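You operate a simulated robot arm through the tools that you are given. There is no shell and no other tool.

The job below is to be done with a simulated two-armed robot. You get a single attempt, and the scene is never put back.

Task
Start the feed, let the air out and fill the pan into the green.
Fine: hold the white button till the clear tube is full, open the yellow lever, then close it and switch the feed off.

Only the result counts: the job must be done as asked and must still hold three seconds after the hand-in. Knocking over, shifting, dropping, spilling or breaking anything else fails it.

Robot
Two 7-joint arms with fingered hands on one trunk that stands fixed in place. Base frame: the origin is at the foot of the trunk, x ahead of it, y to its left, z up. Lengths are in mm, angles in rad, forces in N, time in s.
The left shoulder is at [61, 170, 1070], the right one opposite. With the tool pointing down near the work surface each hand reaches from about 100 to 740 mm from the base axis, measured 20 degrees to its own side. Payload 4 kg a hand.
The tool frame of a hand sits at the grasp point between the pads (the TCP): z along the fingers, y along the line on which they close. The tips reach 26 mm beyond it. The gripper opens to 132 mm; its body begins 73 mm behind the TCP. The gripper is a hand of 4 fingers: y runs from the thumb to the fingers, the wrist lies at [0, 0, -224] in the tool frame, and closing takes about 1.5 s.
Orientation is that of the tool frame in the base frame, as a unit quaternion [w, x, y, z]. With the fingers straight down and closing along the base's y, the tool's x points along the base's -x, its y along +y and its z along -z.

Tools
- The arms move only by the tool servo_tool. It takes "left_plan", "right_plan" or both (then of equal length, played together; a hand with none holds still); each is a list of rows, each an object of numbers (a shift or turn left out is 0, a gripper value left out holds the last): "tx", "ty", "tz": the shift along the tool's x, y, z in units of 25 mm (1.0 is 25 mm); "rx", "ry", "rz": the turn, a rotation vector about the tool's x, y, z in units of 6 degrees (1.0 is 6 degrees). In form: [{"tx": .., "ty": .., "tz": .., "rx": .., "ry": .., "rz": ..}, ...]. A call has 1 to 20 rows; each row shifts and turns the commanded pose from where the row before left it, along the tool's axes as they then stand. "left_grip" and "right_grip" are, for a hand that has rows, the gripper command, from -1 (fully open) to 1 (shut), values between in proportion, set as the call begins (left out, the last holds). A call with a number of a shift or a turn outside -1 to 1 is refused whole. A row lasts 0.2 s, in which the tool goes at most 50 mm and 0.15 rad; a call with a longer step from one row to the next is refused whole, and so is a gripper value outside its range. Where a pose cannot be reached the arm comes as near as it can. A force on the tool above 40 N (or 10 N above the force at the start of the call, whichever is more), or a blocked arm, ends the call early, and 0.2 s more pass. The fingers move at their own pace (about 45 mm/s each) and stop on an object; they squeeze with about 22 N. The grip force told is the motor's: it shows also when the fingers shut on nothing. Time passes only in rows, and 0.2 s behind the last, so rows that do not move let the fingers close. The reply holds the time, the measured pose of the TCP, the force on the tool along the base axes, the opening and the grip force, in the units named above and with some noise, with the torque about the TCP (base axes, N m) and any sound that the robot's microphone picked up.
- Cameras (640 x 400 px; columns grow to the right, rows downward): "scene" is now at [140.2, -57, 1267.5]; the picture's right is [-0.62, -0.79, 0.00], its down [-0.28, 0.22, -0.94] and it looks along [0.74, -0.58, -0.35] (base axes); focal length 214 px, centre (320, 200). "left" rides on the left gripper at [-68, 2, -97] in its tool frame; the picture's right is [-0.03, -1.00, 0.00], its down [0.82, -0.02, -0.58] and it looks along [0.58, -0.01, 0.82] (tool axes); focal length 270 px, centre (320, 200). "right" rides on the right gripper at [68, 2, -97] in its tool frame; the picture's right is [-0.02, 1.00, 0.00], its down [-0.82, -0.02, -0.58] and it looks along [-0.58, -0.01, 0.82] (tool axes); focal length 270 px, centre (320, 200). There is no depth. A picture from a camera that has moved, and an enlarged one, comes with that camera's place and axes in the base frame and with its lens.
- snapshot(camera): a new picture of that camera. It takes no simulated time.
- slide_trunk(by): moves the trunk up (or, below 0, down) by that many mm; the arms and the scene camera ride with it, the base frame stays. It gives what a move gives, with no picture.
- finger_targets(finger1, finger2, finger3, thumb_bend, hand): sets how far each is bent, from 0 (flat) to 100 (curled in); at 30 the hand is open as for a grip, at 70 the pads meet at the TCP. One left out holds its place. A second passes; each finger stops where it meets its share of the squeeze, and holds until it gets a number again. A gripper value or a shape takes the hand back. It gives what a move gives, with no picture; readings hold the bend of each and the force on the fingers (four entries, about 0 where the hand has none), thumb and palm.
- preshape(shape, hand): the hand has 4 fingers and takes this shape, open, in about a second: jaw (thumb against the fingers, like two jaws); tri (thumb and two fingers); tip (a fingertip pinch); poke (one finger out to press); point (the index stretched); flat (the hand flat); cup (the hand cupped); fist (a fist). The gripper value then closes the fingers along that shape, each until it touches; the sizes above hold for jaw. It gives what a move gives, with no picture.
- pan_tilt(pan, tilt): turns the head with the scene camera to pan (to the left, within 1.501 rad either way) and tilt (down, from -0.506 to 1.204), counted from straight ahead of the robot (the tilt from the chest, where the trunk bows). It gives what a move gives.
- close_up(camera, box): a new picture of the part [left, top, right, bottom] of that camera's present view, enlarged. It takes no simulated time.
- close_job(): hands the job in; it is judged then, once.

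Places have to be worked out from the pictures, the camera data and where the tool is seen. Open the grippers and draw the arms clear of the work before you hand the job in, unless the task says otherwise.

The tools are called by a JSON object that holds its "method" and its "body". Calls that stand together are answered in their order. servo_tool: Moves the arms, as the interface text tells. Its arguments: {"type":"object","properties":{"left_plan":{"type":"array"},"left_grip":{"type":"number"},"right_plan":{"type":"array"},"right_grip":{"type":"number"}},"required":[]} The other tools are called the same way: slide_trunk (by) moves the trunk up or down; preshape (shape, hand) gives the hand a shape; finger_targets (finger1, finger2, finger3, thumb_bend, hand) moves the fingers one by one; pan_tilt (pan, tilt) turns the head that bears the scene camera; snapshot (camera) takes a picture; close_up (camera, box) takes an enlarged picture of a part of a camera's view; close_job () hands the job in.

At the start:

```text
t: 0.0
left_eef_pos: [470.7, -29.4, 1151.6]
left_tcp_rot: [0.0, 0.0, 1.0, 0.0]
left_force: [0.0, -0.1, 0.2]
left_ft_torque: [0.02, 0.05, -0.02]
left_finger_gap: 131.9
left_grasp_force: 0.0
left_shape: jaw
left_bend: [30.0, 30.0, 30.0, 30.0]
left_finger forces: [0.0, 0.0, 0.0, 0.1, 0.0, 0.1]
right_eef_pos: [371.9, -476.2, 1247.1]
right_tcp_rot: [-0.001, 0.0, 1.0, 0.0]
right_force: [0.0, 0.5, 0.5]
right_ft_torque: [-0.01, -0.02, 0.04]
right_finger_gap: 131.8
right_grasp_force: 0.0
right_shape: jaw
right_bend: [30.0, 30.0, 30.0, 30.0]
right_finger forces: [0.1, 0.1, 0.1, 0.0, 0.0, 0.0]
trunk travel left (down, up): [-300.0, 455.0]
head pan, tilt (commanded): [-0.663, 0.358]
```

scene: 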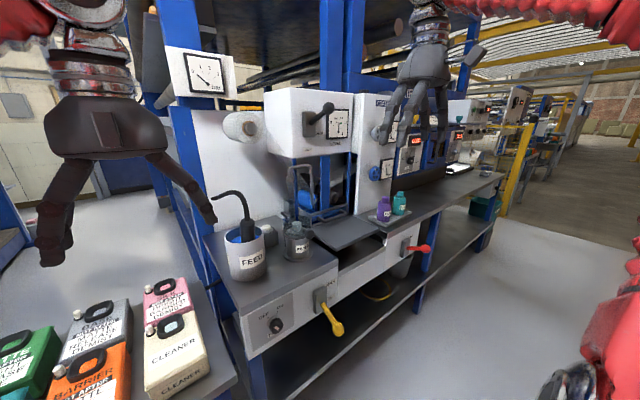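
right: 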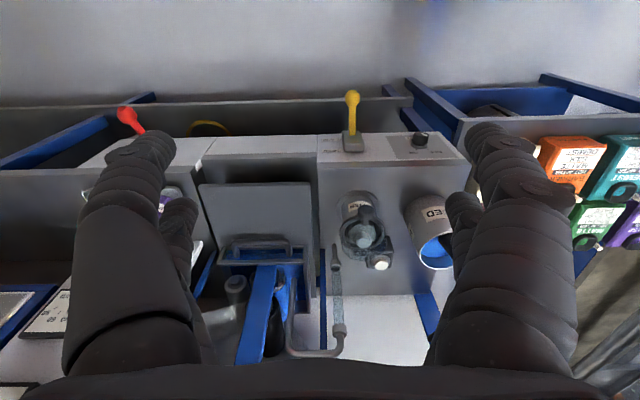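
left: 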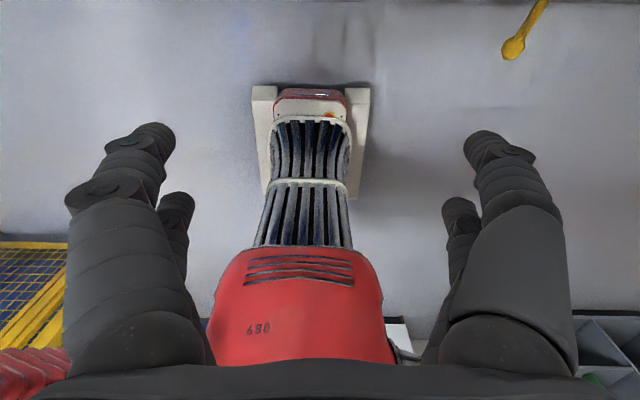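

The scene shows a workbench with a feed can, knob, yellow lever, gauges and a clear tube. I'll enlarge the parts of the view to identify the controls.

{"method": "close_up", "body": {"camera": "scene", "box": [200, 80, 360, 180]}}

{"method": "close_up", "body": {"camera": "scene", "box": [200, 180, 360, 280]}}

{"method": "close_up", "body": {"camera": "scene", "box": [220, 260, 380, 360]}}

{"method": "close_up", "body": {"camera": "scene", "box": [340, 80, 500, 180]}}

{"method": "close_up", "body": {"camera": "scene", "box": [340, 160, 500, 260]}}

{"method": "close_up", "body": {"camera": "right", "box": [310, 180, 470, 280]}}

{"method": "close_up", "body": {"camera": "right", "box": [300, 80, 460, 180]}}

{"method": "close_up", "body": {"camera": "right", "box": [190, 220, 430, 370]}}

```text
4.00 times, centred on (280, 130) of scene
camera zoom: at [140.2, -57.0, 1267.5], right [-0.62, -0.79, 0.0], down [-0.28, 0.22, -0.94], along [0.74, -0.58, -0.35], focal length 858 px, centre (480, 480)
```

zoom: 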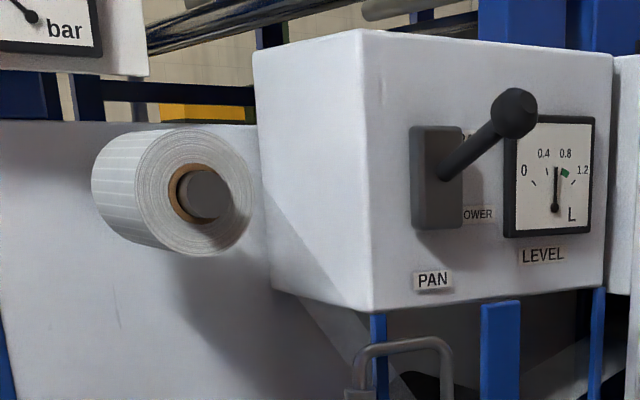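

```text
4.00 times, centred on (280, 230) of scene
camera zoom: at [140.2, -57.0, 1267.5], right [-0.62, -0.79, 0.0], down [-0.28, 0.22, -0.94], along [0.74, -0.58, -0.35], focal length 858 px, centre (480, 80)
```

zoom: 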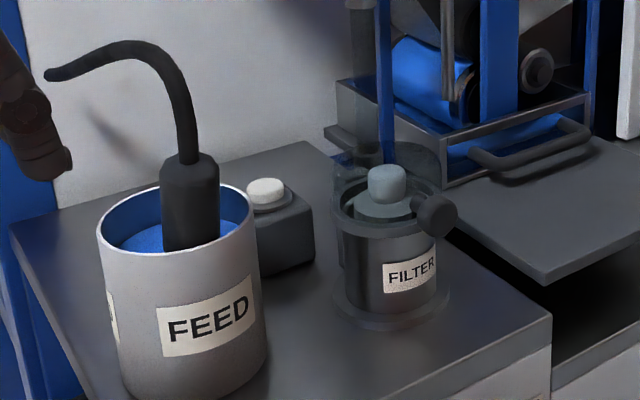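

```text
4.00 times, centred on (300, 310) of scene
camera zoom: at [140.2, -57.0, 1267.5], right [-0.62, -0.79, 0.0], down [-0.28, 0.22, -0.94], along [0.74, -0.58, -0.35], focal length 858 px, centre (400, -240)
```

zoom: 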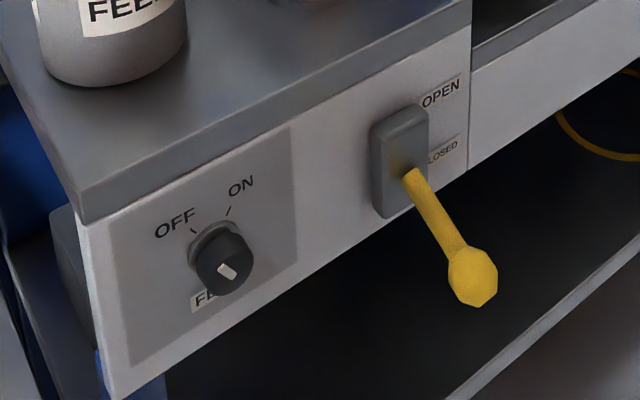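

```text
4.00 times, centred on (420, 130) of scene
camera zoom: at [140.2, -57.0, 1267.5], right [-0.62, -0.79, 0.0], down [-0.28, 0.22, -0.94], along [0.74, -0.58, -0.35], focal length 858 px, centre (-80, 480)
```

zoom: 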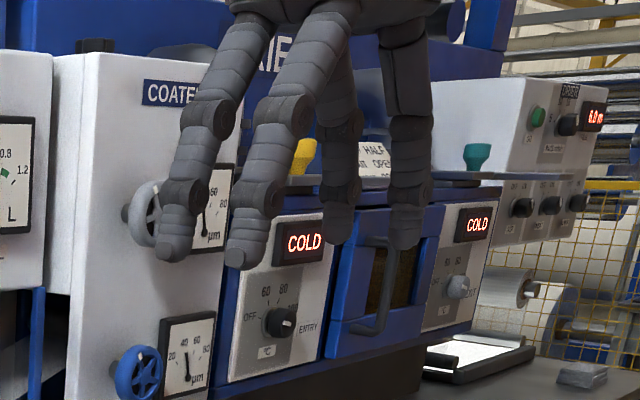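

```text
4.00 times, centred on (420, 210) of scene
camera zoom: at [140.2, -57.0, 1267.5], right [-0.62, -0.79, 0.0], down [-0.28, 0.22, -0.94], along [0.74, -0.58, -0.35], focal length 858 px, centre (-80, 160)
```

zoom: 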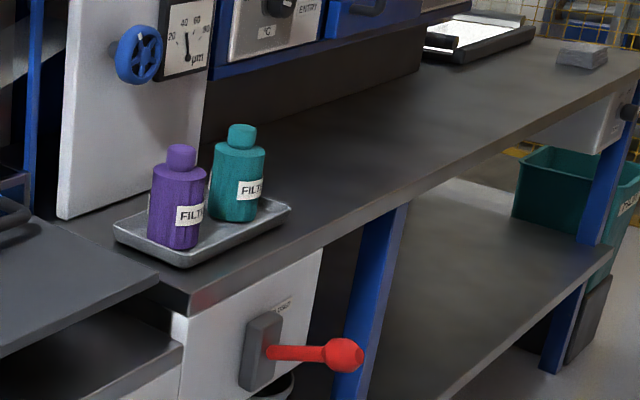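

```text
4.00 times, centred on (390, 230) of right
camera zoom: at [303.8, -475.5, 1344.1], right [0.03, 1.0, 0.0], down [0.82, -0.02, 0.58], along [0.58, -0.02, -0.82], focal length 1081 px, centre (40, 80)
```

zoom: 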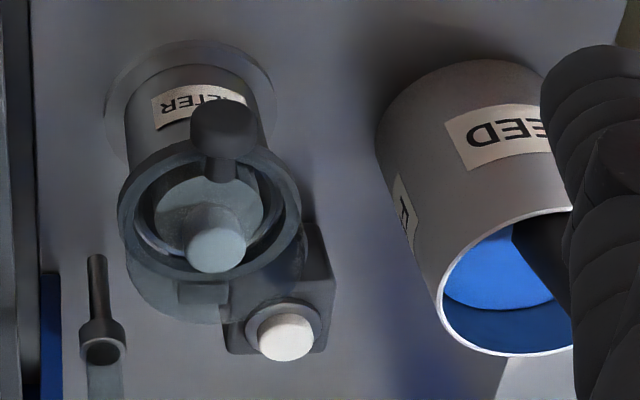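

```text
4.00 times, centred on (380, 130) of right
camera zoom: at [303.8, -475.5, 1344.1], right [0.03, 1.0, 0.0], down [0.82, -0.02, 0.58], along [0.58, -0.02, -0.82], focal length 1081 px, centre (80, 480)
```

zoom: 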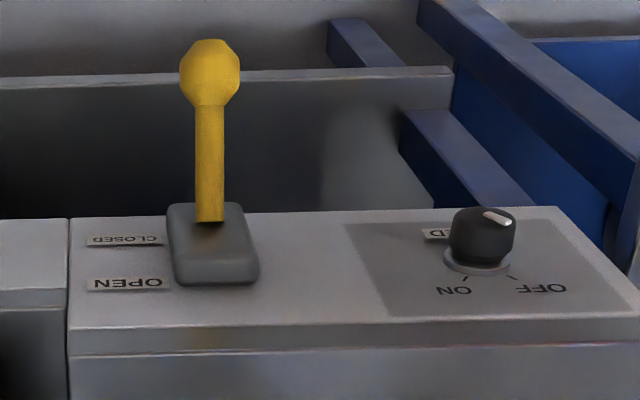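

```text
2.67 times, centred on (310, 295) of right
camera zoom: at [303.8, -475.5, 1344.1], right [0.03, 1.0, 0.0], down [0.82, -0.02, 0.58], along [0.58, -0.02, -0.82], focal length 721 px, centre (347, -53)
```

zoom: 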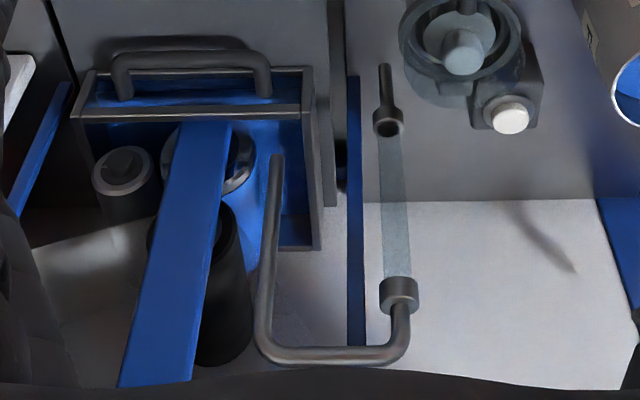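

I see the FEED knob (near [570,-235,711]), the yellow lever (tip near [490,-402,646]), the white button next to the filter (near [825,-339,889]), and the LEVEL gauge. I'll zoom in further to read the gauge, tube and knob marks before moving.

{"method": "close_up", "body": {"camera": "scene", "box": [322, 105, 354, 145]}}

{"method": "close_up", "body": {"camera": "scene", "box": [255, 155, 335, 215]}}

{"method": "close_up", "body": {"camera": "scene", "box": [240, 300, 300, 340]}}

{"method": "close_up", "body": {"camera": "scene", "box": [180, 50, 240, 100]}}

{"method": "close_up", "body": {"camera": "right", "box": [400, 110, 460, 160]}}

{"method": "close_up", "body": {"camera": "right", "box": [310, 230, 370, 360]}}

```text
10.00 times, centred on (338, 125) of scene
camera zoom: at [140.2, -57.0, 1267.5], right [-0.62, -0.79, 0.0], down [-0.28, 0.22, -0.94], along [0.74, -0.58, -0.35], focal length 2145 px, centre (140, 950)
```

zoom: 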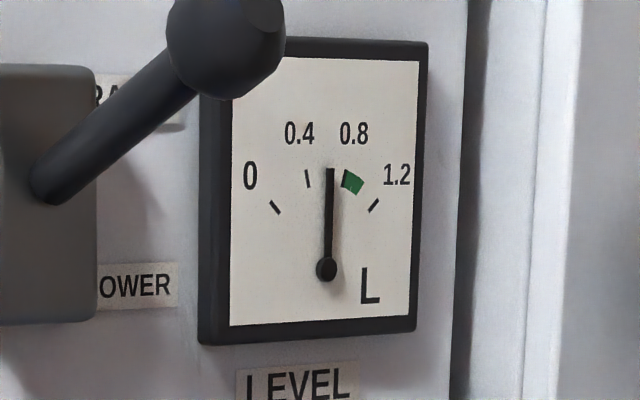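

```text
6.67 times, centred on (295, 185) of scene
camera zoom: at [140.2, -57.0, 1267.5], right [-0.62, -0.79, 0.0], down [-0.28, 0.22, -0.94], along [0.74, -0.58, -0.35], focal length 1430 px, centre (487, 300)
```

zoom: 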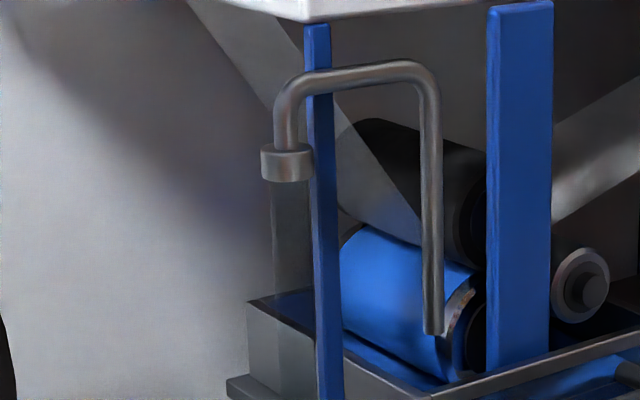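

```text
10.00 times, centred on (270, 320) of scene
camera zoom: at [140.2, -57.0, 1267.5], right [-0.62, -0.79, 0.0], down [-0.28, 0.22, -0.94], along [0.74, -0.58, -0.35], focal length 2145 px, centre (820, -1000)
```

zoom: 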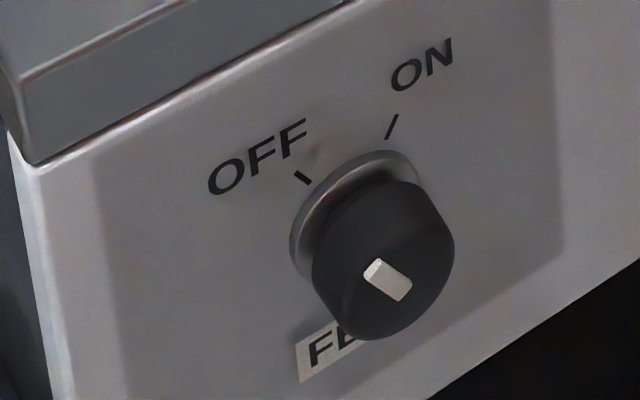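

```text
8.00 times, centred on (210, 75) of scene
camera zoom: at [140.2, -57.0, 1267.5], right [-0.62, -0.79, 0.0], down [-0.28, 0.22, -0.94], along [0.74, -0.58, -0.35], focal length 1716 px, centre (1200, 1200)
```

zoom: 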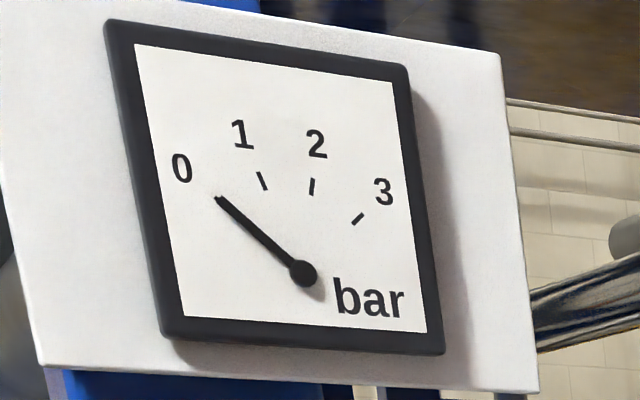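

```text
8.00 times, centred on (430, 135) of right
camera zoom: at [303.8, -475.5, 1344.1], right [0.03, 1.0, 0.0], down [0.82, -0.02, 0.58], along [0.58, -0.02, -0.82], focal length 2162 px, centre (-560, 720)
```

zoom: 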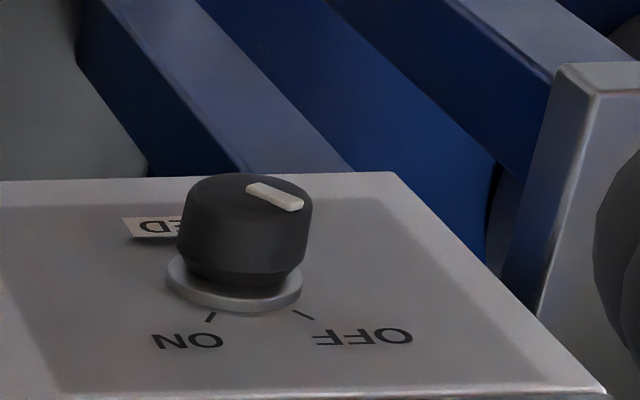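

```text
3.08 times, centred on (340, 295) of right
camera zoom: at [303.8, -475.5, 1344.1], right [0.03, 1.0, 0.0], down [0.82, -0.02, 0.58], along [0.58, -0.02, -0.82], focal length 832 px, centre (258, -92)
```

zoom: 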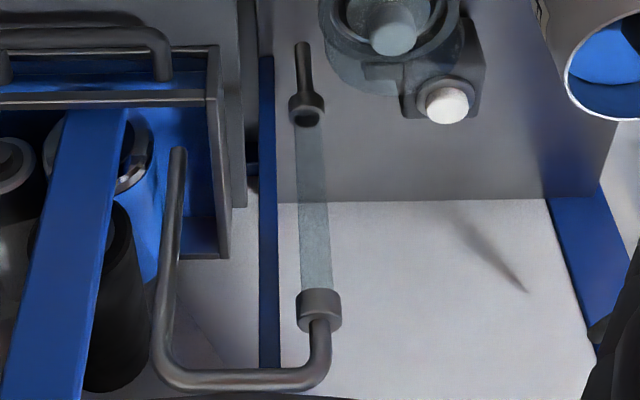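

The needle stands near 0.65 L with green at about 0.8–1.0, and the FEED pointer is on OFF. I'll look at the hands and the region around the filter and button once more at higher zoom to plan a clear approach.

{"method": "close_up", "body": {"camera": "scene", "box": [360, 0, 500, 150]}}

{"method": "close_up", "body": {"camera": "scene", "box": [240, 205, 330, 265]}}

{"method": "pan_tilt", "body": {"pan": -0.5, "tilt": 0.55}}

{"method": "snapshot", "body": {"camera": "scene"}}

```text
2.67 times, centred on (430, 75) of scene
camera zoom: at [140.2, -57.0, 1267.5], right [-0.62, -0.79, 0.0], down [-0.28, 0.22, -0.94], along [0.74, -0.58, -0.35], focal length 572 px, centre (27, 533)
```

zoom: 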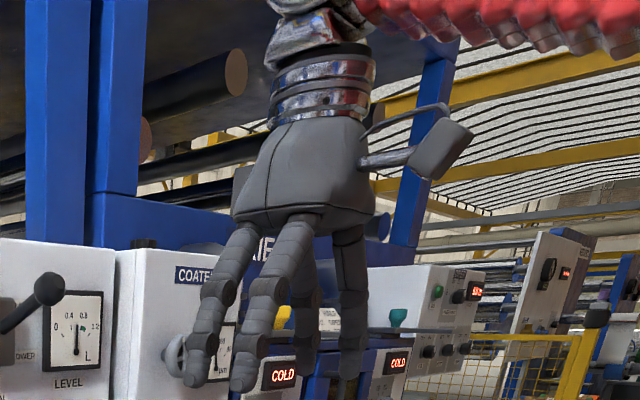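

```text
6.67 times, centred on (285, 235) of scene
camera zoom: at [140.2, -57.0, 1267.5], right [-0.62, -0.79, 0.0], down [-0.28, 0.22, -0.94], along [0.74, -0.58, -0.35], focal length 1430 px, centre (553, -33)
```

zoom: 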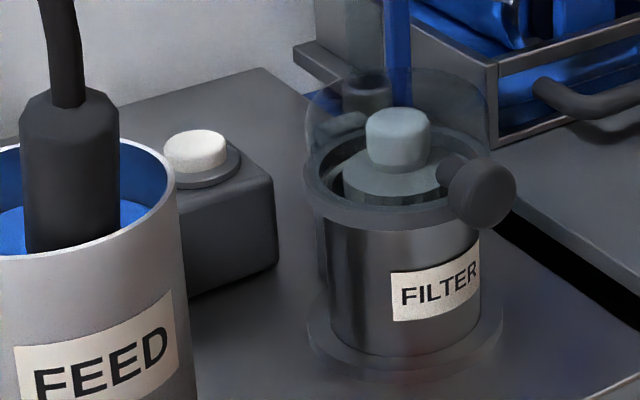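

```text
t: 0.7
left_eef_pos: [470.8, -30.7, 1153.3]
left_tcp_rot: [-0.001, 0.0, 1.0, 0.0]
left_force: [0.3, 0.1, 0.0]
left_ft_torque: [0.0, -0.01, -0.02]
left_finger_gap: 132.0
left_grasp_force: 0.0
left_shape: jaw
left_bend: [30.0, 30.0, 30.0, 30.0]
left_finger forces: [0.0, 0.0, 0.0, 0.1, 0.0, 0.0]
right_eef_pos: [373.2, -476.9, 1248.1]
right_tcp_rot: [0.001, 0.001, 1.0, 0.001]
right_force: [-0.8, 0.2, -0.7]
right_ft_torque: [0.0, -0.02, -0.01]
right_finger_gap: 132.1
right_grasp_force: 0.0
right_shape: jaw
right_bend: [30.0, 30.0, 30.0, 30.0]
right_finger forces: [0.0, 0.0, 0.0, 0.1, 0.1, 0.1]
trunk travel left (down, up): [-300.0, 455.0]
head pan, tilt (commanded): [-0.499, 0.55]
```

```text
taken
camera scene: at [145.7, -42.7, 1250.0], right [-0.48, -0.88, 0.0], down [-0.46, 0.25, -0.85], along [0.75, -0.41, -0.52], focal length 214 px, centre (320, 200)
```

scene: 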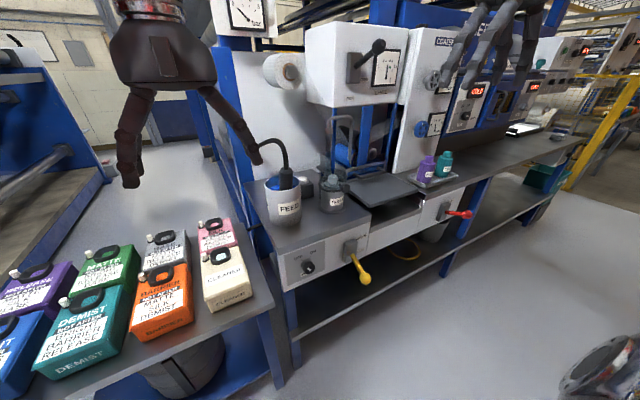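

The right hand is at [373,-477,1248]. I'll lower it, still pointing down, to about [420,-320,900], which is free space ahead of the bench. There its camera gets a good second view of the knob and lever.

{"method": "servo_tool", "body": {"right_plan": [{"tx": -0.134, "ty": 0.449, "tz": 0.994}, {"tx": -0.134, "ty": 0.449, "tz": 0.994}, {"tx": -0.134, "ty": 0.449, "tz": 0.994}, {"tx": -0.134, "ty": 0.449, "tz": 0.994}, {"tx": -0.134, "ty": 0.449, "tz": 0.994}, {"tx": -0.134, "ty": 0.449, "tz": 0.994}, {"tx": -0.134, "ty": 0.449, "tz": 0.994}, {"tx": -0.134, "ty": 0.449, "tz": 0.994}, {"tx": -0.134, "ty": 0.449, "tz": 0.994}, {"tx": -0.134, "ty": 0.449, "tz": 0.994}, {"tx": -0.134, "ty": 0.449, "tz": 0.994}, {"tx": -0.134, "ty": 0.449, "tz": 0.994}, {"tx": -0.134, "ty": 0.449, "tz": 0.994}, {"tx": -0.134, "ty": 0.449, "tz": 0.994}]}}

{"method": "snapshot", "body": {"camera": "right"}}

{"method": "snapshot", "body": {"camera": "scene"}}

```text
t: 3.7
left_eef_pos: [472.5, -30.4, 1152.9]
left_tcp_rot: [-0.001, 0.0, 1.0, 0.0]
left_force: [0.2, -0.1, -0.2]
left_ft_torque: [-0.01, 0.06, 0.0]
left_finger_gap: 132.1
left_grasp_force: 0.0
left_shape: jaw
left_bend: [30.0, 30.0, 30.0, 30.0]
left_finger forces: [0.0, 0.0, 0.0, 0.0, 0.0, 0.1]
right_eef_pos: [420.7, -319.0, 898.2]
right_tcp_rot: [-0.001, 0.001, 1.0, -0.001]
right_force: [-0.4, -0.2, 0.4]
right_ft_torque: [-0.01, -0.02, -0.01]
right_finger_gap: 131.8
right_grasp_force: 0.2
right_shape: jaw
right_bend: [30.0, 30.0, 30.0, 30.0]
right_finger forces: [0.0, 0.0, 0.0, 0.0, 0.1, 0.0]
trunk travel left (down, up): [-300.0, 455.0]
head pan, tilt (commanded): [-0.499, 0.55]
```

```text
taken
camera right: at [351.7, -318.1, 995.0], right [0.03, 1.0, 0.0], down [0.82, -0.02, 0.58], along [0.58, -0.02, -0.82], focal length 270 px, centre (320, 200)
```

right: 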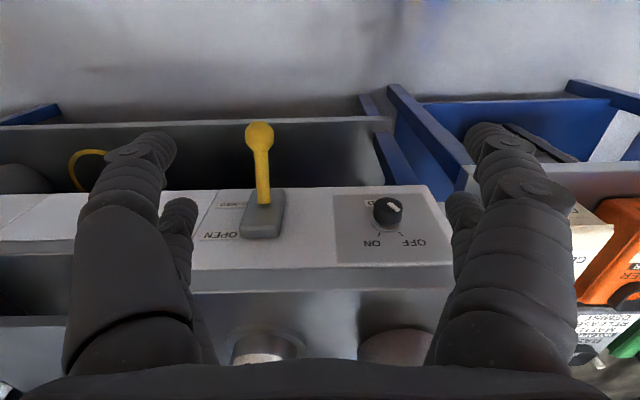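

```text
taken
camera scene: at [146.4, -42.8, 1249.8], right [-0.48, -0.88, 0.0], down [-0.46, 0.25, -0.85], along [0.75, -0.41, -0.52], focal length 214 px, centre (320, 200)
```

scene: 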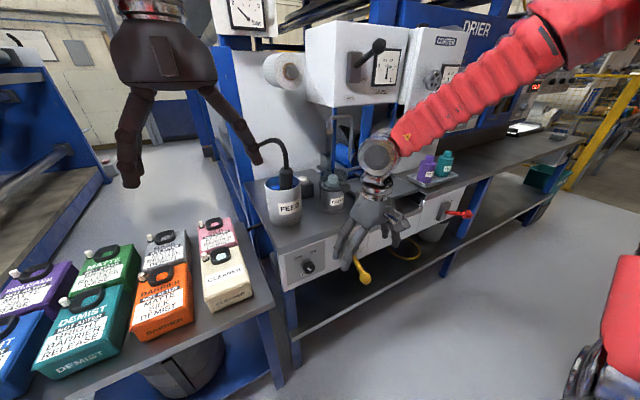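

The knob and lever are both well visible from the right camera. I'll enlarge both views to triangulate them accurately.

{"method": "close_up", "body": {"camera": "right", "box": [335, 180, 435, 260]}}

{"method": "close_up", "body": {"camera": "right", "box": [195, 110, 315, 250]}}

{"method": "close_up", "body": {"camera": "scene", "box": [280, 235, 340, 285]}}

{"method": "close_up", "body": {"camera": "scene", "box": [330, 225, 390, 295]}}

{"method": "close_up", "body": {"camera": "scene", "box": [240, 130, 370, 230]}}

```text
5.00 times, centred on (385, 220) of right
camera zoom: at [351.7, -318.1, 995.0], right [0.03, 1.0, 0.0], down [0.82, -0.02, 0.58], along [0.58, -0.02, -0.82], focal length 1351 px, centre (-5, 100)
```

zoom: 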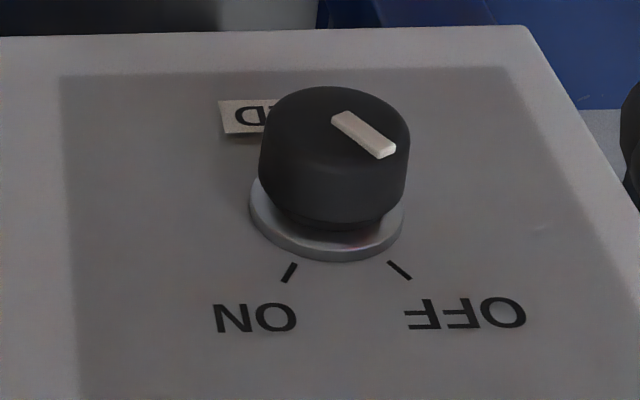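

```text
2.86 times, centred on (255, 180) of right
camera zoom: at [351.7, -318.1, 995.0], right [0.03, 1.0, 0.0], down [0.82, -0.02, 0.58], along [0.58, -0.02, -0.82], focal length 772 px, centre (506, 257)
```

zoom: 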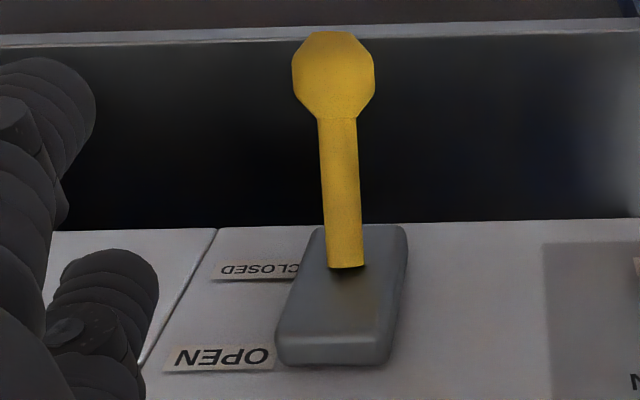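

```text
8.00 times, centred on (310, 260) of scene
camera zoom: at [146.4, -42.8, 1249.8], right [-0.48, -0.88, 0.0], down [-0.46, 0.25, -0.85], along [0.75, -0.41, -0.52], focal length 1716 px, centre (400, -280)
```

zoom: 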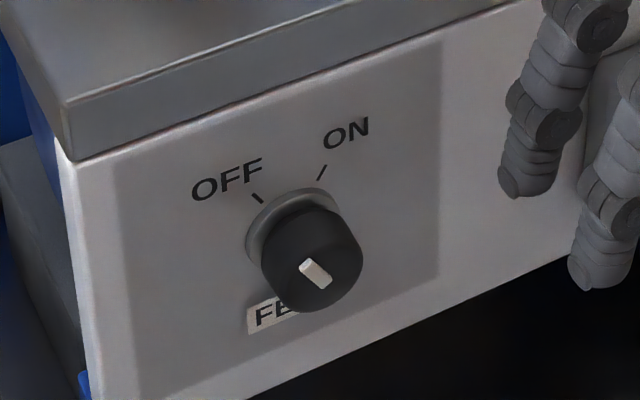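

```text
5.71 times, centred on (360, 260) of scene
camera zoom: at [146.4, -42.8, 1249.8], right [-0.48, -0.88, 0.0], down [-0.46, 0.25, -0.85], along [0.75, -0.41, -0.52], focal length 1226 px, centre (91, -143)
```

zoom: 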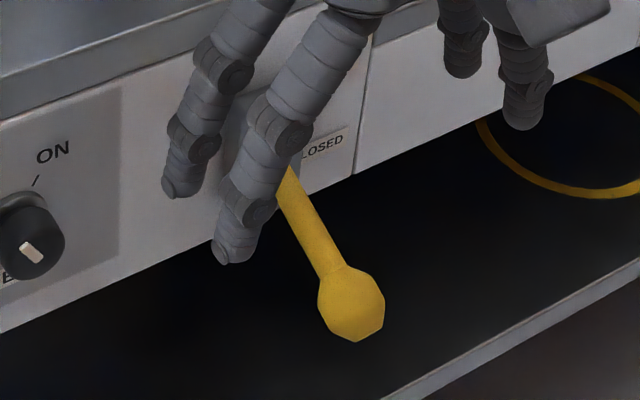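

```text
4.00 times, centred on (305, 180) of scene
camera zoom: at [146.4, -42.8, 1249.8], right [-0.48, -0.88, 0.0], down [-0.46, 0.25, -0.85], along [0.75, -0.41, -0.52], focal length 858 px, centre (380, 280)
```

zoom: 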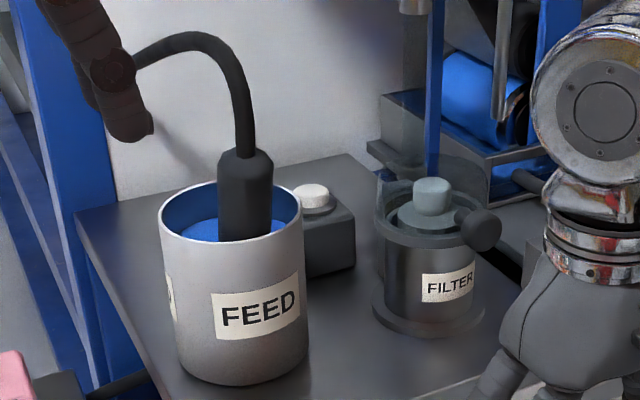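

The knob axis is at about y=-235, z=706, with its face at x≈568 and the panel at x≈591. The lever ball is at about [493,-406,638]. I'll pitch the right hand to point forward while bringing it to [490,-235,706], in front of the knob.

{"method": "servo_tool", "body": {"right_plan": [{"tx": -0.187, "ty": 0.224, "tz": 0.512, "ry": -1}, {"tx": -0.132, "ty": 0.224, "tz": 0.529, "ry": -1}, {"tx": -0.076, "ty": 0.224, "tz": 0.54, "ry": -1}, {"tx": -0.019, "ty": 0.224, "tz": 0.545, "ry": -1}, {"tx": 0.038, "ty": 0.224, "tz": 0.544, "ry": -1}, {"tx": 0.094, "ty": 0.224, "tz": 0.537, "ry": -1}, {"tx": 0.15, "ty": 0.224, "tz": 0.524, "ry": -1}, {"tx": 0.204, "ty": 0.224, "tz": 0.505, "ry": -1}, {"tx": 0.256, "ty": 0.224, "tz": 0.481, "ry": -1}, {"tx": 0.304, "ty": 0.224, "tz": 0.452, "ry": -1}, {"tx": 0.35, "ty": 0.224, "tz": 0.418, "ry": -1}, {"tx": 0.392, "ty": 0.224, "tz": 0.379, "ry": -1}, {"tx": 0.429, "ty": 0.224, "tz": 0.336, "ry": -1}, {"tx": 0.462, "ty": 0.224, "tz": 0.289, "ry": -1}, {"tx": 0.49, "ty": 0.224, "tz": 0.24, "ry": -1}]}}

{"method": "snapshot", "body": {"camera": "scene"}}

{"method": "snapshot", "body": {"camera": "right"}}

```text
t: 6.9
left_eef_pos: [470.9, -30.9, 1153.3]
left_tcp_rot: [0.0, 0.001, 1.0, 0.0]
left_force: [0.5, 0.1, -0.7]
left_ft_torque: [-0.01, 0.05, -0.02]
left_finger_gap: 132.0
left_grasp_force: 0.1
left_shape: jaw
left_bend: [30.0, 30.0, 30.0, 30.0]
left_finger forces: [0.0, 0.1, 0.0, 0.0, 0.1, 0.0]
right_eef_pos: [529.2, -345.0, 1116.3]
right_tcp_rot: [0.697, 0.002, 0.717, 0.002]
right_force: [0.1, 0.1, -0.2]
right_ft_torque: [0.0, 0.01, 0.0]
right_finger_gap: 132.1
right_grasp_force: 0.1
right_shape: jaw
right_bend: [30.0, 30.0, 30.0, 30.0]
right_finger forces: [0.0, 0.0, 0.1, 0.0, 0.0, 0.0]
right hand out of reach, approached as far as the arm can: row 7, 8, 9, 10, 11, 12, 13, 14, 15
trunk travel left (down, up): [-300.0, 455.0]
head pan, tilt (commanded): [-0.499, 0.55]
```

```text
taken
camera scene: at [145.4, -42.7, 1250.0], right [-0.48, -0.88, 0.0], down [-0.46, 0.25, -0.85], along [0.75, -0.41, -0.52], focal length 214 px, centre (320, 200)
```

scene: 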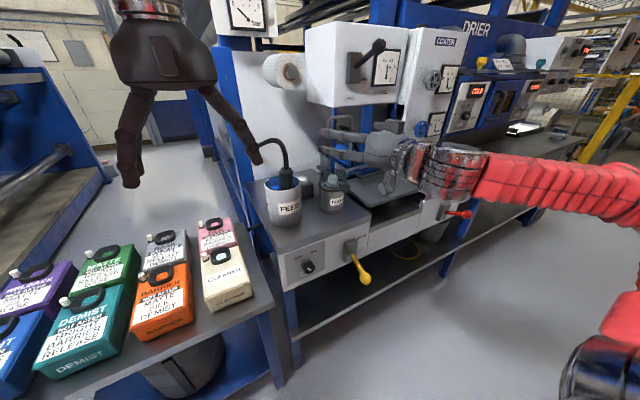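

```text
taken
camera right: at [430.3, -342.4, 1050.9], right [0.0, 1.0, 0.03], down [-0.55, -0.03, 0.83], along [0.83, -0.02, 0.55], focal length 270 px, centre (320, 200)
```

right: 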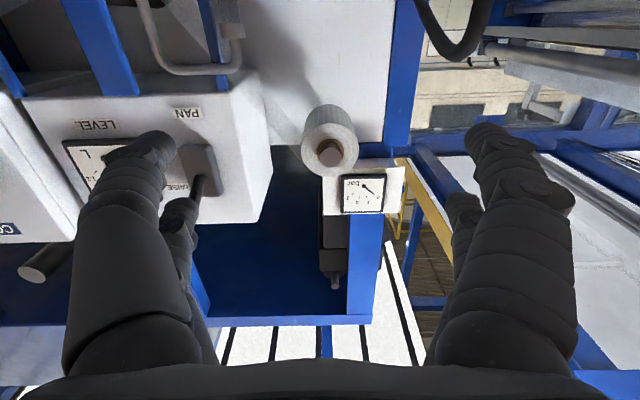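

The arm couldn't hold the forward pose that low from this shoulder height and stopped at [529,-345,1116], pointing forward. Lowering the trunk should bring the shoulder to the work. First I raise and retract the left hand so it stays clear of the bottles, while the right hand gets idle rows to show where its command stands.

{"method": "servo_tool", "body": {"left_plan": [{"tz": -1, "tx": 0.4}, {"tz": -1, "tx": 0.4}, {"tz": -1, "tx": 0.4}, {"tz": -1, "tx": 0.4}, {"tz": -1, "tx": 0.4}, {"tz": -1, "tx": 0.4}, {"tz": -1, "tx": 0.4}, {"tz": -1, "tx": 0.4}], "right_plan": [{"tx": 0}, {"tx": 0}, {"tx": 0}, {"tx": 0}, {"tx": 0}, {"tx": 0}, {"tx": 0}, {"tx": 0}]}}

{"method": "snapshot", "body": {"camera": "scene"}}

```text
t: 8.7
left_eef_pos: [401.9, -29.4, 1327.6]
left_tcp_rot: [0.0, 0.0, 1.0, -0.001]
left_force: [0.5, 1.7, -0.7]
left_ft_torque: [0.02, 0.01, 0.02]
left_finger_gap: 131.8
left_grasp_force: 0.1
left_shape: jaw
left_bend: [30.0, 30.0, 30.0, 30.0]
left_finger forces: [0.0, 0.0, 0.0, 0.1, 0.1, 0.0]
left hand out of reach, approached as far as the arm can: row 8
right_eef_pos: [530.0, -344.4, 1114.6]
right_tcp_rot: [0.695, 0.002, 0.719, 0.003]
right_force: [-0.3, 1.3, 0.2]
right_ft_torque: [0.02, -0.03, -0.01]
right_finger_gap: 131.8
right_grasp_force: 0.1
right_shape: jaw
right_bend: [30.0, 30.0, 30.0, 30.0]
right_finger forces: [0.1, 0.1, 0.0, 0.0, 0.0, 0.0]
trunk travel left (down, up): [-300.0, 455.0]
head pan, tilt (commanded): [-0.499, 0.55]
```

```text
taken
camera scene: at [146.9, -42.3, 1249.7], right [-0.48, -0.88, 0.0], down [-0.46, 0.25, -0.85], along [0.75, -0.41, -0.52], focal length 214 px, centre (320, 200)
```

scene: 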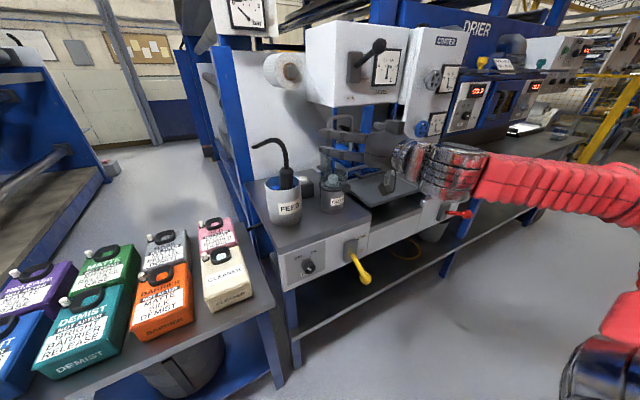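

The right command settled where the arm stands, and the left hand is up at z=1328, clear of the bottles. I lower the trunk by 300 mm so the forward-pointing right hand comes to about z=815, with the forearm in free space ahead of the bench.

{"method": "slide_trunk", "body": {"by": -300}}

{"method": "snapshot", "body": {"camera": "scene"}}

```text
t: 10.5
left_eef_pos: [474.6, -30.2, 1096.5]
left_tcp_rot: [-0.078, 0.0, 0.997, -0.001]
left_force: [-0.2, 0.2, 0.3]
left_ft_torque: [0.04, -0.04, 0.01]
left_finger_gap: 131.8
left_grasp_force: 0.2
left_shape: jaw
left_bend: [30.0, 30.0, 30.0, 30.0]
left_finger forces: [0.0, 0.0, 0.1, 0.0, 0.0, 0.0]
right_eef_pos: [583.1, -343.8, 847.3]
right_tcp_rot: [0.627, 0.003, 0.779, 0.003]
right_force: [1.3, 0.2, 6.3]
right_ft_torque: [0.07, -0.13, -0.01]
right_finger_gap: 132.2
right_grasp_force: 0.1
right_shape: jaw
right_bend: [29.0, 30.0, 30.0, 29.0]
right_finger forces: [3.8, 0.1, 0.0, 0.1, 3.3, 0.0]
trunk travel left (down, up): [-125.0, 630.0]
head pan, tilt (commanded): [-0.499, 0.55]
stopped: the force on the tool passed its limit at 64 N (the readings are from after the stop); the commanded pose is now the measured one
```

```text
taken
camera scene: at [222.3, -42.4, 1066.5], right [-0.48, -0.88, 0.0], down [-0.46, 0.25, -0.85], along [0.75, -0.41, -0.52], focal length 214 px, centre (320, 200)
```

scene: 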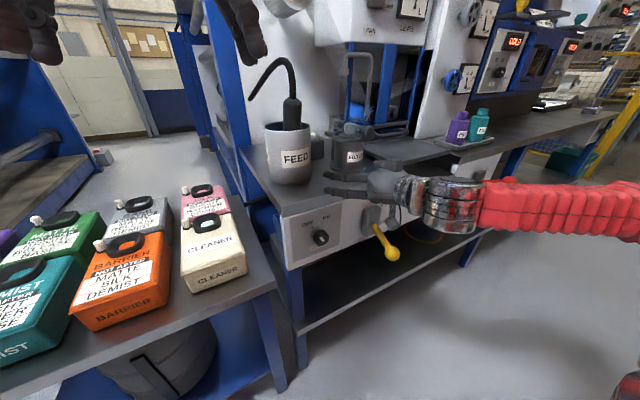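

The trunk leans forward as it lowers, so the hand moved to [583,-344,847] and its fingers touched the bench edge, which stopped the slide. I lift it off gently and draw it back, clear of the bench.

{"method": "servo_tool", "body": {"right_plan": [{"tx": -0.5}, {"tx": -0.5, "tz": -0.3}, {"tz": -1}, {"tz": -1}, {"tz": -1}, {"tz": -1}, {"tz": -1}]}}

{"method": "snapshot", "body": {"camera": "scene"}}

{"method": "snapshot", "body": {"camera": "right"}}

```text
t: 12.1
left_eef_pos: [475.8, -30.5, 1096.7]
left_tcp_rot: [-0.079, 0.0, 0.997, 0.0]
left_force: [-0.6, 0.5, -0.7]
left_ft_torque: [-0.01, -0.01, 0.0]
left_finger_gap: 131.8
left_grasp_force: 0.0
left_shape: jaw
left_bend: [30.0, 30.0, 30.0, 30.0]
left_finger forces: [0.1, 0.1, 0.0, 0.1, 0.1, 0.1]
right_eef_pos: [543.5, -394.4, 921.5]
right_tcp_rot: [0.625, 0.002, 0.781, 0.004]
right_force: [-0.3, -0.2, 0.5]
right_ft_torque: [0.0, 0.03, -0.01]
right_finger_gap: 131.9
right_grasp_force: 0.1
right_shape: jaw
right_bend: [30.0, 30.0, 30.0, 30.0]
right_finger forces: [0.0, 0.0, 0.1, 0.0, 0.1, 0.1]
right hand out of reach, approached as far as the arm can: row 3, 4, 5, 6, 7
trunk travel left (down, up): [-125.0, 630.0]
head pan, tilt (commanded): [-0.499, 0.55]
```

```text
taken
camera scene: at [223.1, -42.7, 1067.0], right [-0.48, -0.88, 0.0], down [-0.46, 0.25, -0.85], along [0.75, -0.41, -0.52], focal length 214 px, centre (320, 200)
```

scene: 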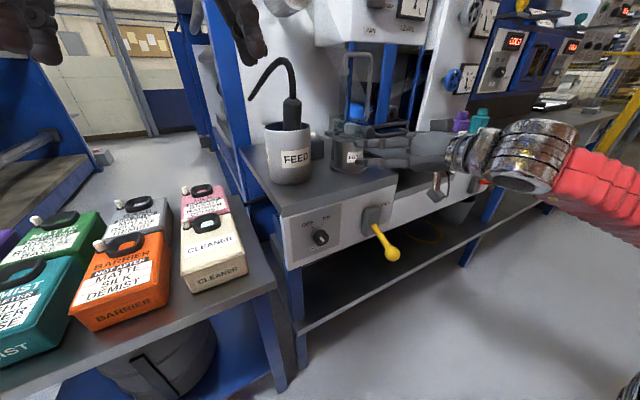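

```text
taken
camera right: at [433.6, -391.9, 875.7], right [0.0, 1.0, 0.03], down [-0.38, -0.03, 0.92], along [0.92, -0.02, 0.38], focal length 270 px, centre (320, 200)
```

right: 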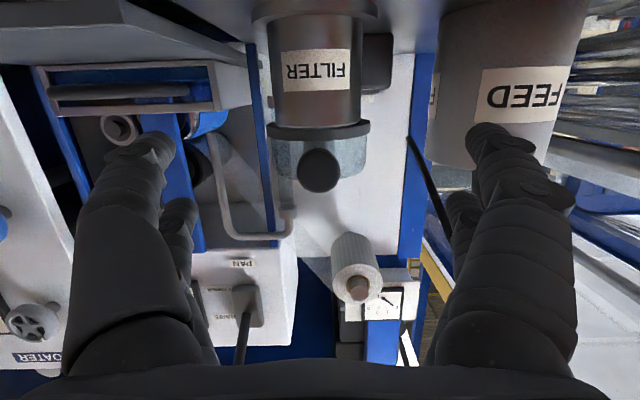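

Pulling straight back is limited because the wrist comes too near the shoulder. The original trunk height leaves more room, so I raise the trunk back up. Then I'll point the hand down, lower it, and only after that turn it forward.

{"method": "slide_trunk", "body": {"by": 175}}

```text
t: 14.0
left_eef_pos: [418.9, -31.1, 1316.0]
left_tcp_rot: [-0.02, 0.0, 1.0, -0.001]
left_force: [-0.1, 0.6, 0.1]
left_ft_torque: [0.02, 0.01, 0.0]
left_finger_gap: 132.0
left_grasp_force: 0.1
left_shape: jaw
left_bend: [30.0, 30.0, 30.0, 30.0]
left_finger forces: [0.1, 0.0, 0.0, 0.1, 0.0, 0.1]
right_eef_pos: [544.7, -392.7, 1095.1]
right_tcp_rot: [0.625, 0.003, 0.781, 0.004]
right_force: [0.1, 0.3, 0.4]
right_ft_torque: [-0.05, 0.01, 0.01]
right_finger_gap: 132.0
right_grasp_force: 0.1
right_shape: jaw
right_bend: [30.0, 30.0, 30.0, 30.0]
right_finger forces: [0.0, 0.1, 0.0, 0.1, 0.0, 0.1]
trunk travel left (down, up): [-300.0, 455.0]
head pan, tilt (commanded): [-0.499, 0.55]
```

The right hand is at [545,-393,1095], pointing nearly forward. I rotate it back to pointing down while moving it to about [480,-290,900], keeping the wrist well away from the shoulder.

{"method": "servo_tool", "body": {"right_plan": [{"tx": 0.629, "ty": 0.316, "tz": -0.064, "ry": 0.992}, {"tx": 0.632, "ty": 0.316, "tz": 0.001, "ry": 0.992}, {"tx": 0.629, "ty": 0.316, "tz": 0.067, "ry": 0.992}, {"tx": 0.618, "ty": 0.316, "tz": 0.132, "ry": 0.992}, {"tx": 0.602, "ty": 0.316, "tz": 0.195, "ry": 0.992}, {"tx": 0.578, "ty": 0.316, "tz": 0.257, "ry": 0.992}, {"tx": 0.548, "ty": 0.316, "tz": 0.315, "ry": 0.992}, {"tx": 0.512, "ty": 0.316, "tz": 0.37, "ry": 0.992}, {"tx": 0.472, "ty": 0.316, "tz": 0.422, "ry": 0.992}, {"tx": 0.425, "ty": 0.316, "tz": 0.468, "ry": 0.992}, {"tx": 0.374, "ty": 0.316, "tz": 0.51, "ry": 0.992}, {"tx": 0.32, "ty": 0.316, "tz": 0.546, "ry": 0.992}, {"tx": 0.262, "ty": 0.316, "tz": 0.576, "ry": 0.992}]}}

```text
t: 16.8
left_eef_pos: [419.4, -31.0, 1316.7]
left_tcp_rot: [-0.02, 0.0, 1.0, -0.001]
left_force: [0.1, 0.7, -0.1]
left_ft_torque: [0.01, -0.04, 0.0]
left_finger_gap: 131.9
left_grasp_force: 0.0
left_shape: jaw
left_bend: [30.0, 30.0, 30.0, 30.0]
left_finger forces: [0.1, 0.1, 0.0, 0.0, 0.1, 0.0]
right_eef_pos: [479.8, -289.5, 902.8]
right_tcp_rot: [0.0, 0.001, 1.0, 0.004]
right_force: [-0.1, -0.2, -0.6]
right_ft_torque: [-0.03, -0.02, 0.02]
right_finger_gap: 132.0
right_grasp_force: 0.1
right_shape: jaw
right_bend: [30.0, 30.0, 30.0, 30.0]
right_finger forces: [0.0, 0.1, 0.1, 0.0, 0.0, 0.1]
trunk travel left (down, up): [-300.0, 455.0]
head pan, tilt (commanded): [-0.499, 0.55]
```

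Now at [480,-290,903], pointing down. I lower it straight down by 200 mm in the free space ahead of the panel, left of the lever.

{"method": "servo_tool", "body": {"right_plan": [{"tz": 1, "ty": 0.1}, {"tz": 1, "ty": 0.1}, {"tz": 1, "ty": 0.1}, {"tz": 1, "ty": 0.1}, {"tz": 1, "ty": 0.1}, {"tz": 1, "ty": 0.1}, {"tz": 1, "ty": 0.1}, {"tz": 1, "ty": 0.1}]}}

{"method": "snapshot", "body": {"camera": "scene"}}

{"method": "snapshot", "body": {"camera": "right"}}

```text
t: 18.6
left_eef_pos: [420.1, -31.3, 1317.0]
left_tcp_rot: [-0.02, 0.0, 1.0, -0.001]
left_force: [-0.3, 0.9, -0.2]
left_ft_torque: [0.01, -0.01, 0.01]
left_finger_gap: 132.0
left_grasp_force: 0.0
left_shape: jaw
left_bend: [30.0, 30.0, 30.0, 30.0]
left_finger forces: [0.0, 0.0, 0.0, 0.0, 0.0, 0.0]
right_eef_pos: [479.5, -266.7, 701.9]
right_tcp_rot: [0.0, 0.0, 1.0, 0.004]
right_force: [0.2, 0.1, -0.5]
right_ft_torque: [0.02, 0.0, -0.03]
right_finger_gap: 131.9
right_grasp_force: 0.1
right_shape: jaw
right_bend: [30.0, 30.0, 30.0, 30.0]
right_finger forces: [0.1, 0.1, 0.1, 0.0, 0.0, 0.1]
trunk travel left (down, up): [-300.0, 455.0]
head pan, tilt (commanded): [-0.499, 0.55]
```

```text
taken
camera scene: at [145.7, -42.8, 1250.3], right [-0.48, -0.88, 0.0], down [-0.46, 0.25, -0.85], along [0.75, -0.41, -0.52], focal length 214 px, centre (320, 200)
```

scene: 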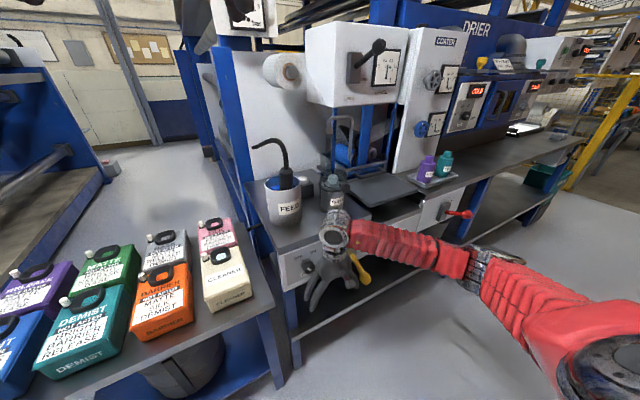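

```text
taken
camera right: at [410.9, -266.2, 798.7], right [0.02, 1.0, 0.01], down [0.82, -0.03, 0.58], along [0.58, -0.01, -0.82], focal length 270 px, centre (320, 200)
```

right: 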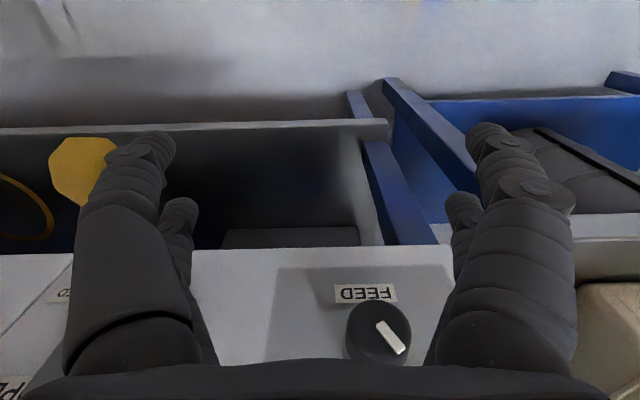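

The hand is at [480,-267,702], and the knob is now seen centred near y=-234, z≈709. I pitch the hand forward in place (90°) while sliding it toward y=-235.

{"method": "servo_tool", "body": {"right_plan": [{"ty": 0.085, "ry": -1}, {"ty": 0.085, "ry": -1}, {"ty": 0.085, "ry": -1}, {"ty": 0.085, "ry": -1}, {"ty": 0.085, "ry": -1}, {"ty": 0.085, "ry": -1}, {"ty": 0.085, "ry": -1}, {"ty": 0.085, "ry": -1}, {"ty": 0.085, "ry": -1}, {"ty": 0.085, "ry": -1}, {"ty": 0.085, "ry": -1}, {"ty": 0.085, "ry": -1}, {"ty": 0.085, "ry": -1}, {"ty": 0.085, "ry": -1}, {"ty": 0.085, "ry": -1}]}}

{"method": "snapshot", "body": {"camera": "scene"}}

{"method": "snapshot", "body": {"camera": "right"}}

```text
t: 21.8
left_eef_pos: [419.1, -31.4, 1316.0]
left_tcp_rot: [-0.019, 0.0, 1.0, -0.001]
left_force: [-0.6, 0.7, -0.4]
left_ft_torque: [-0.01, 0.02, 0.02]
left_finger_gap: 131.9
left_grasp_force: 0.0
left_shape: jaw
left_bend: [30.0, 30.0, 30.0, 30.0]
left_finger forces: [0.0, 0.0, 0.1, 0.0, 0.1, 0.1]
right_eef_pos: [479.6, -253.9, 702.4]
right_tcp_rot: [0.335, 0.002, 0.942, 0.004]
right_force: [0.1, -0.1, -0.6]
right_ft_torque: [0.0, -0.02, 0.01]
right_finger_gap: 132.0
right_grasp_force: 0.0
right_shape: jaw
right_bend: [30.0, 30.0, 30.0, 30.0]
right_finger forces: [0.1, 0.0, 0.0, 0.0, 0.0, 0.1]
right hand out of reach, approached as far as the arm can: row 7, 8, 9, 10, 11, 12, 13, 14, 15
trunk travel left (down, up): [-300.0, 455.0]
head pan, tilt (commanded): [-0.499, 0.55]
```

```text
taken
camera scene: at [145.4, -42.7, 1250.4], right [-0.48, -0.88, 0.0], down [-0.46, 0.25, -0.85], along [0.75, -0.41, -0.52], focal length 214 px, centre (320, 200)
```

scene: 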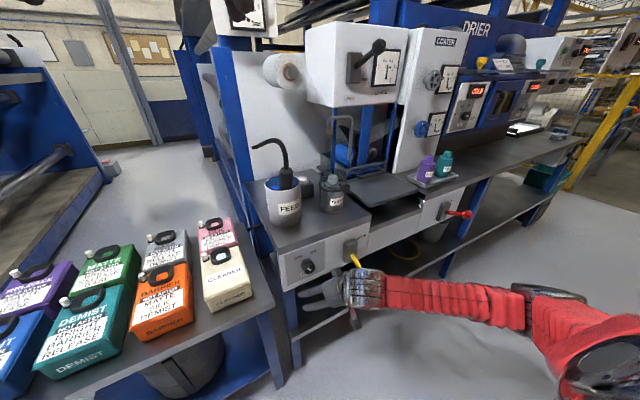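

```text
taken
camera right: at [365.1, -252.2, 734.4], right [0.02, 1.0, 0.03], down [0.27, -0.03, 0.96], along [0.96, -0.01, -0.27], focal length 270 px, centre (320, 200)
```

right: 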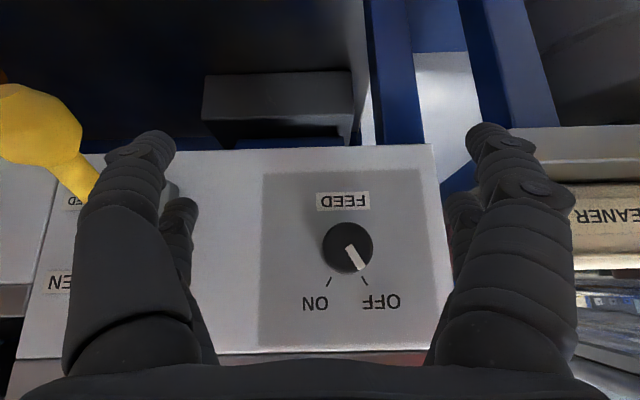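

The arm stopped at about 39° from vertical at this shoulder height. A higher shoulder should let the arm hang straighter and turn forward, so I raise the trunk by 150 mm; the hand rides up to z≈850, still clear of the bench edge.

{"method": "slide_trunk", "body": {"by": 150}}

{"method": "snapshot", "body": {"camera": "scene"}}

```text
t: 23.6
left_eef_pos: [377.8, -30.5, 1495.1]
left_tcp_rot: [0.02, 0.0, 1.0, -0.002]
left_force: [0.9, -0.2, -0.1]
left_ft_torque: [-0.01, -0.01, 0.03]
left_finger_gap: 131.8
left_grasp_force: 0.1
left_shape: jaw
left_bend: [30.0, 30.0, 30.0, 30.0]
left_finger forces: [0.0, 0.1, 0.0, 0.0, 0.1, 0.0]
right_eef_pos: [479.7, -251.0, 852.5]
right_tcp_rot: [0.333, 0.001, 0.943, 0.005]
right_force: [-0.9, -1.2, 0.3]
right_ft_torque: [0.0, 0.01, 0.0]
right_finger_gap: 132.2
right_grasp_force: 0.0
right_shape: jaw
right_bend: [30.0, 30.0, 30.0, 30.0]
right_finger forces: [0.0, 0.1, 0.1, 0.0, 0.0, 0.1]
trunk travel left (down, up): [-450.0, 305.0]
head pan, tilt (commanded): [-0.499, 0.55]
```

```text
taken
camera scene: at [106.9, -42.7, 1402.3], right [-0.48, -0.88, 0.0], down [-0.46, 0.25, -0.85], along [0.75, -0.41, -0.52], focal length 214 px, centre (320, 200)
```

scene: 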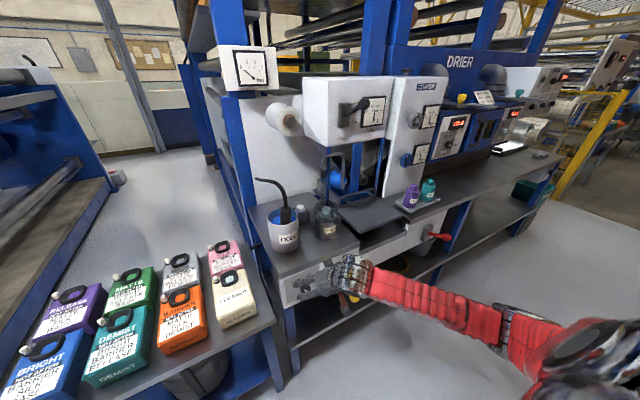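

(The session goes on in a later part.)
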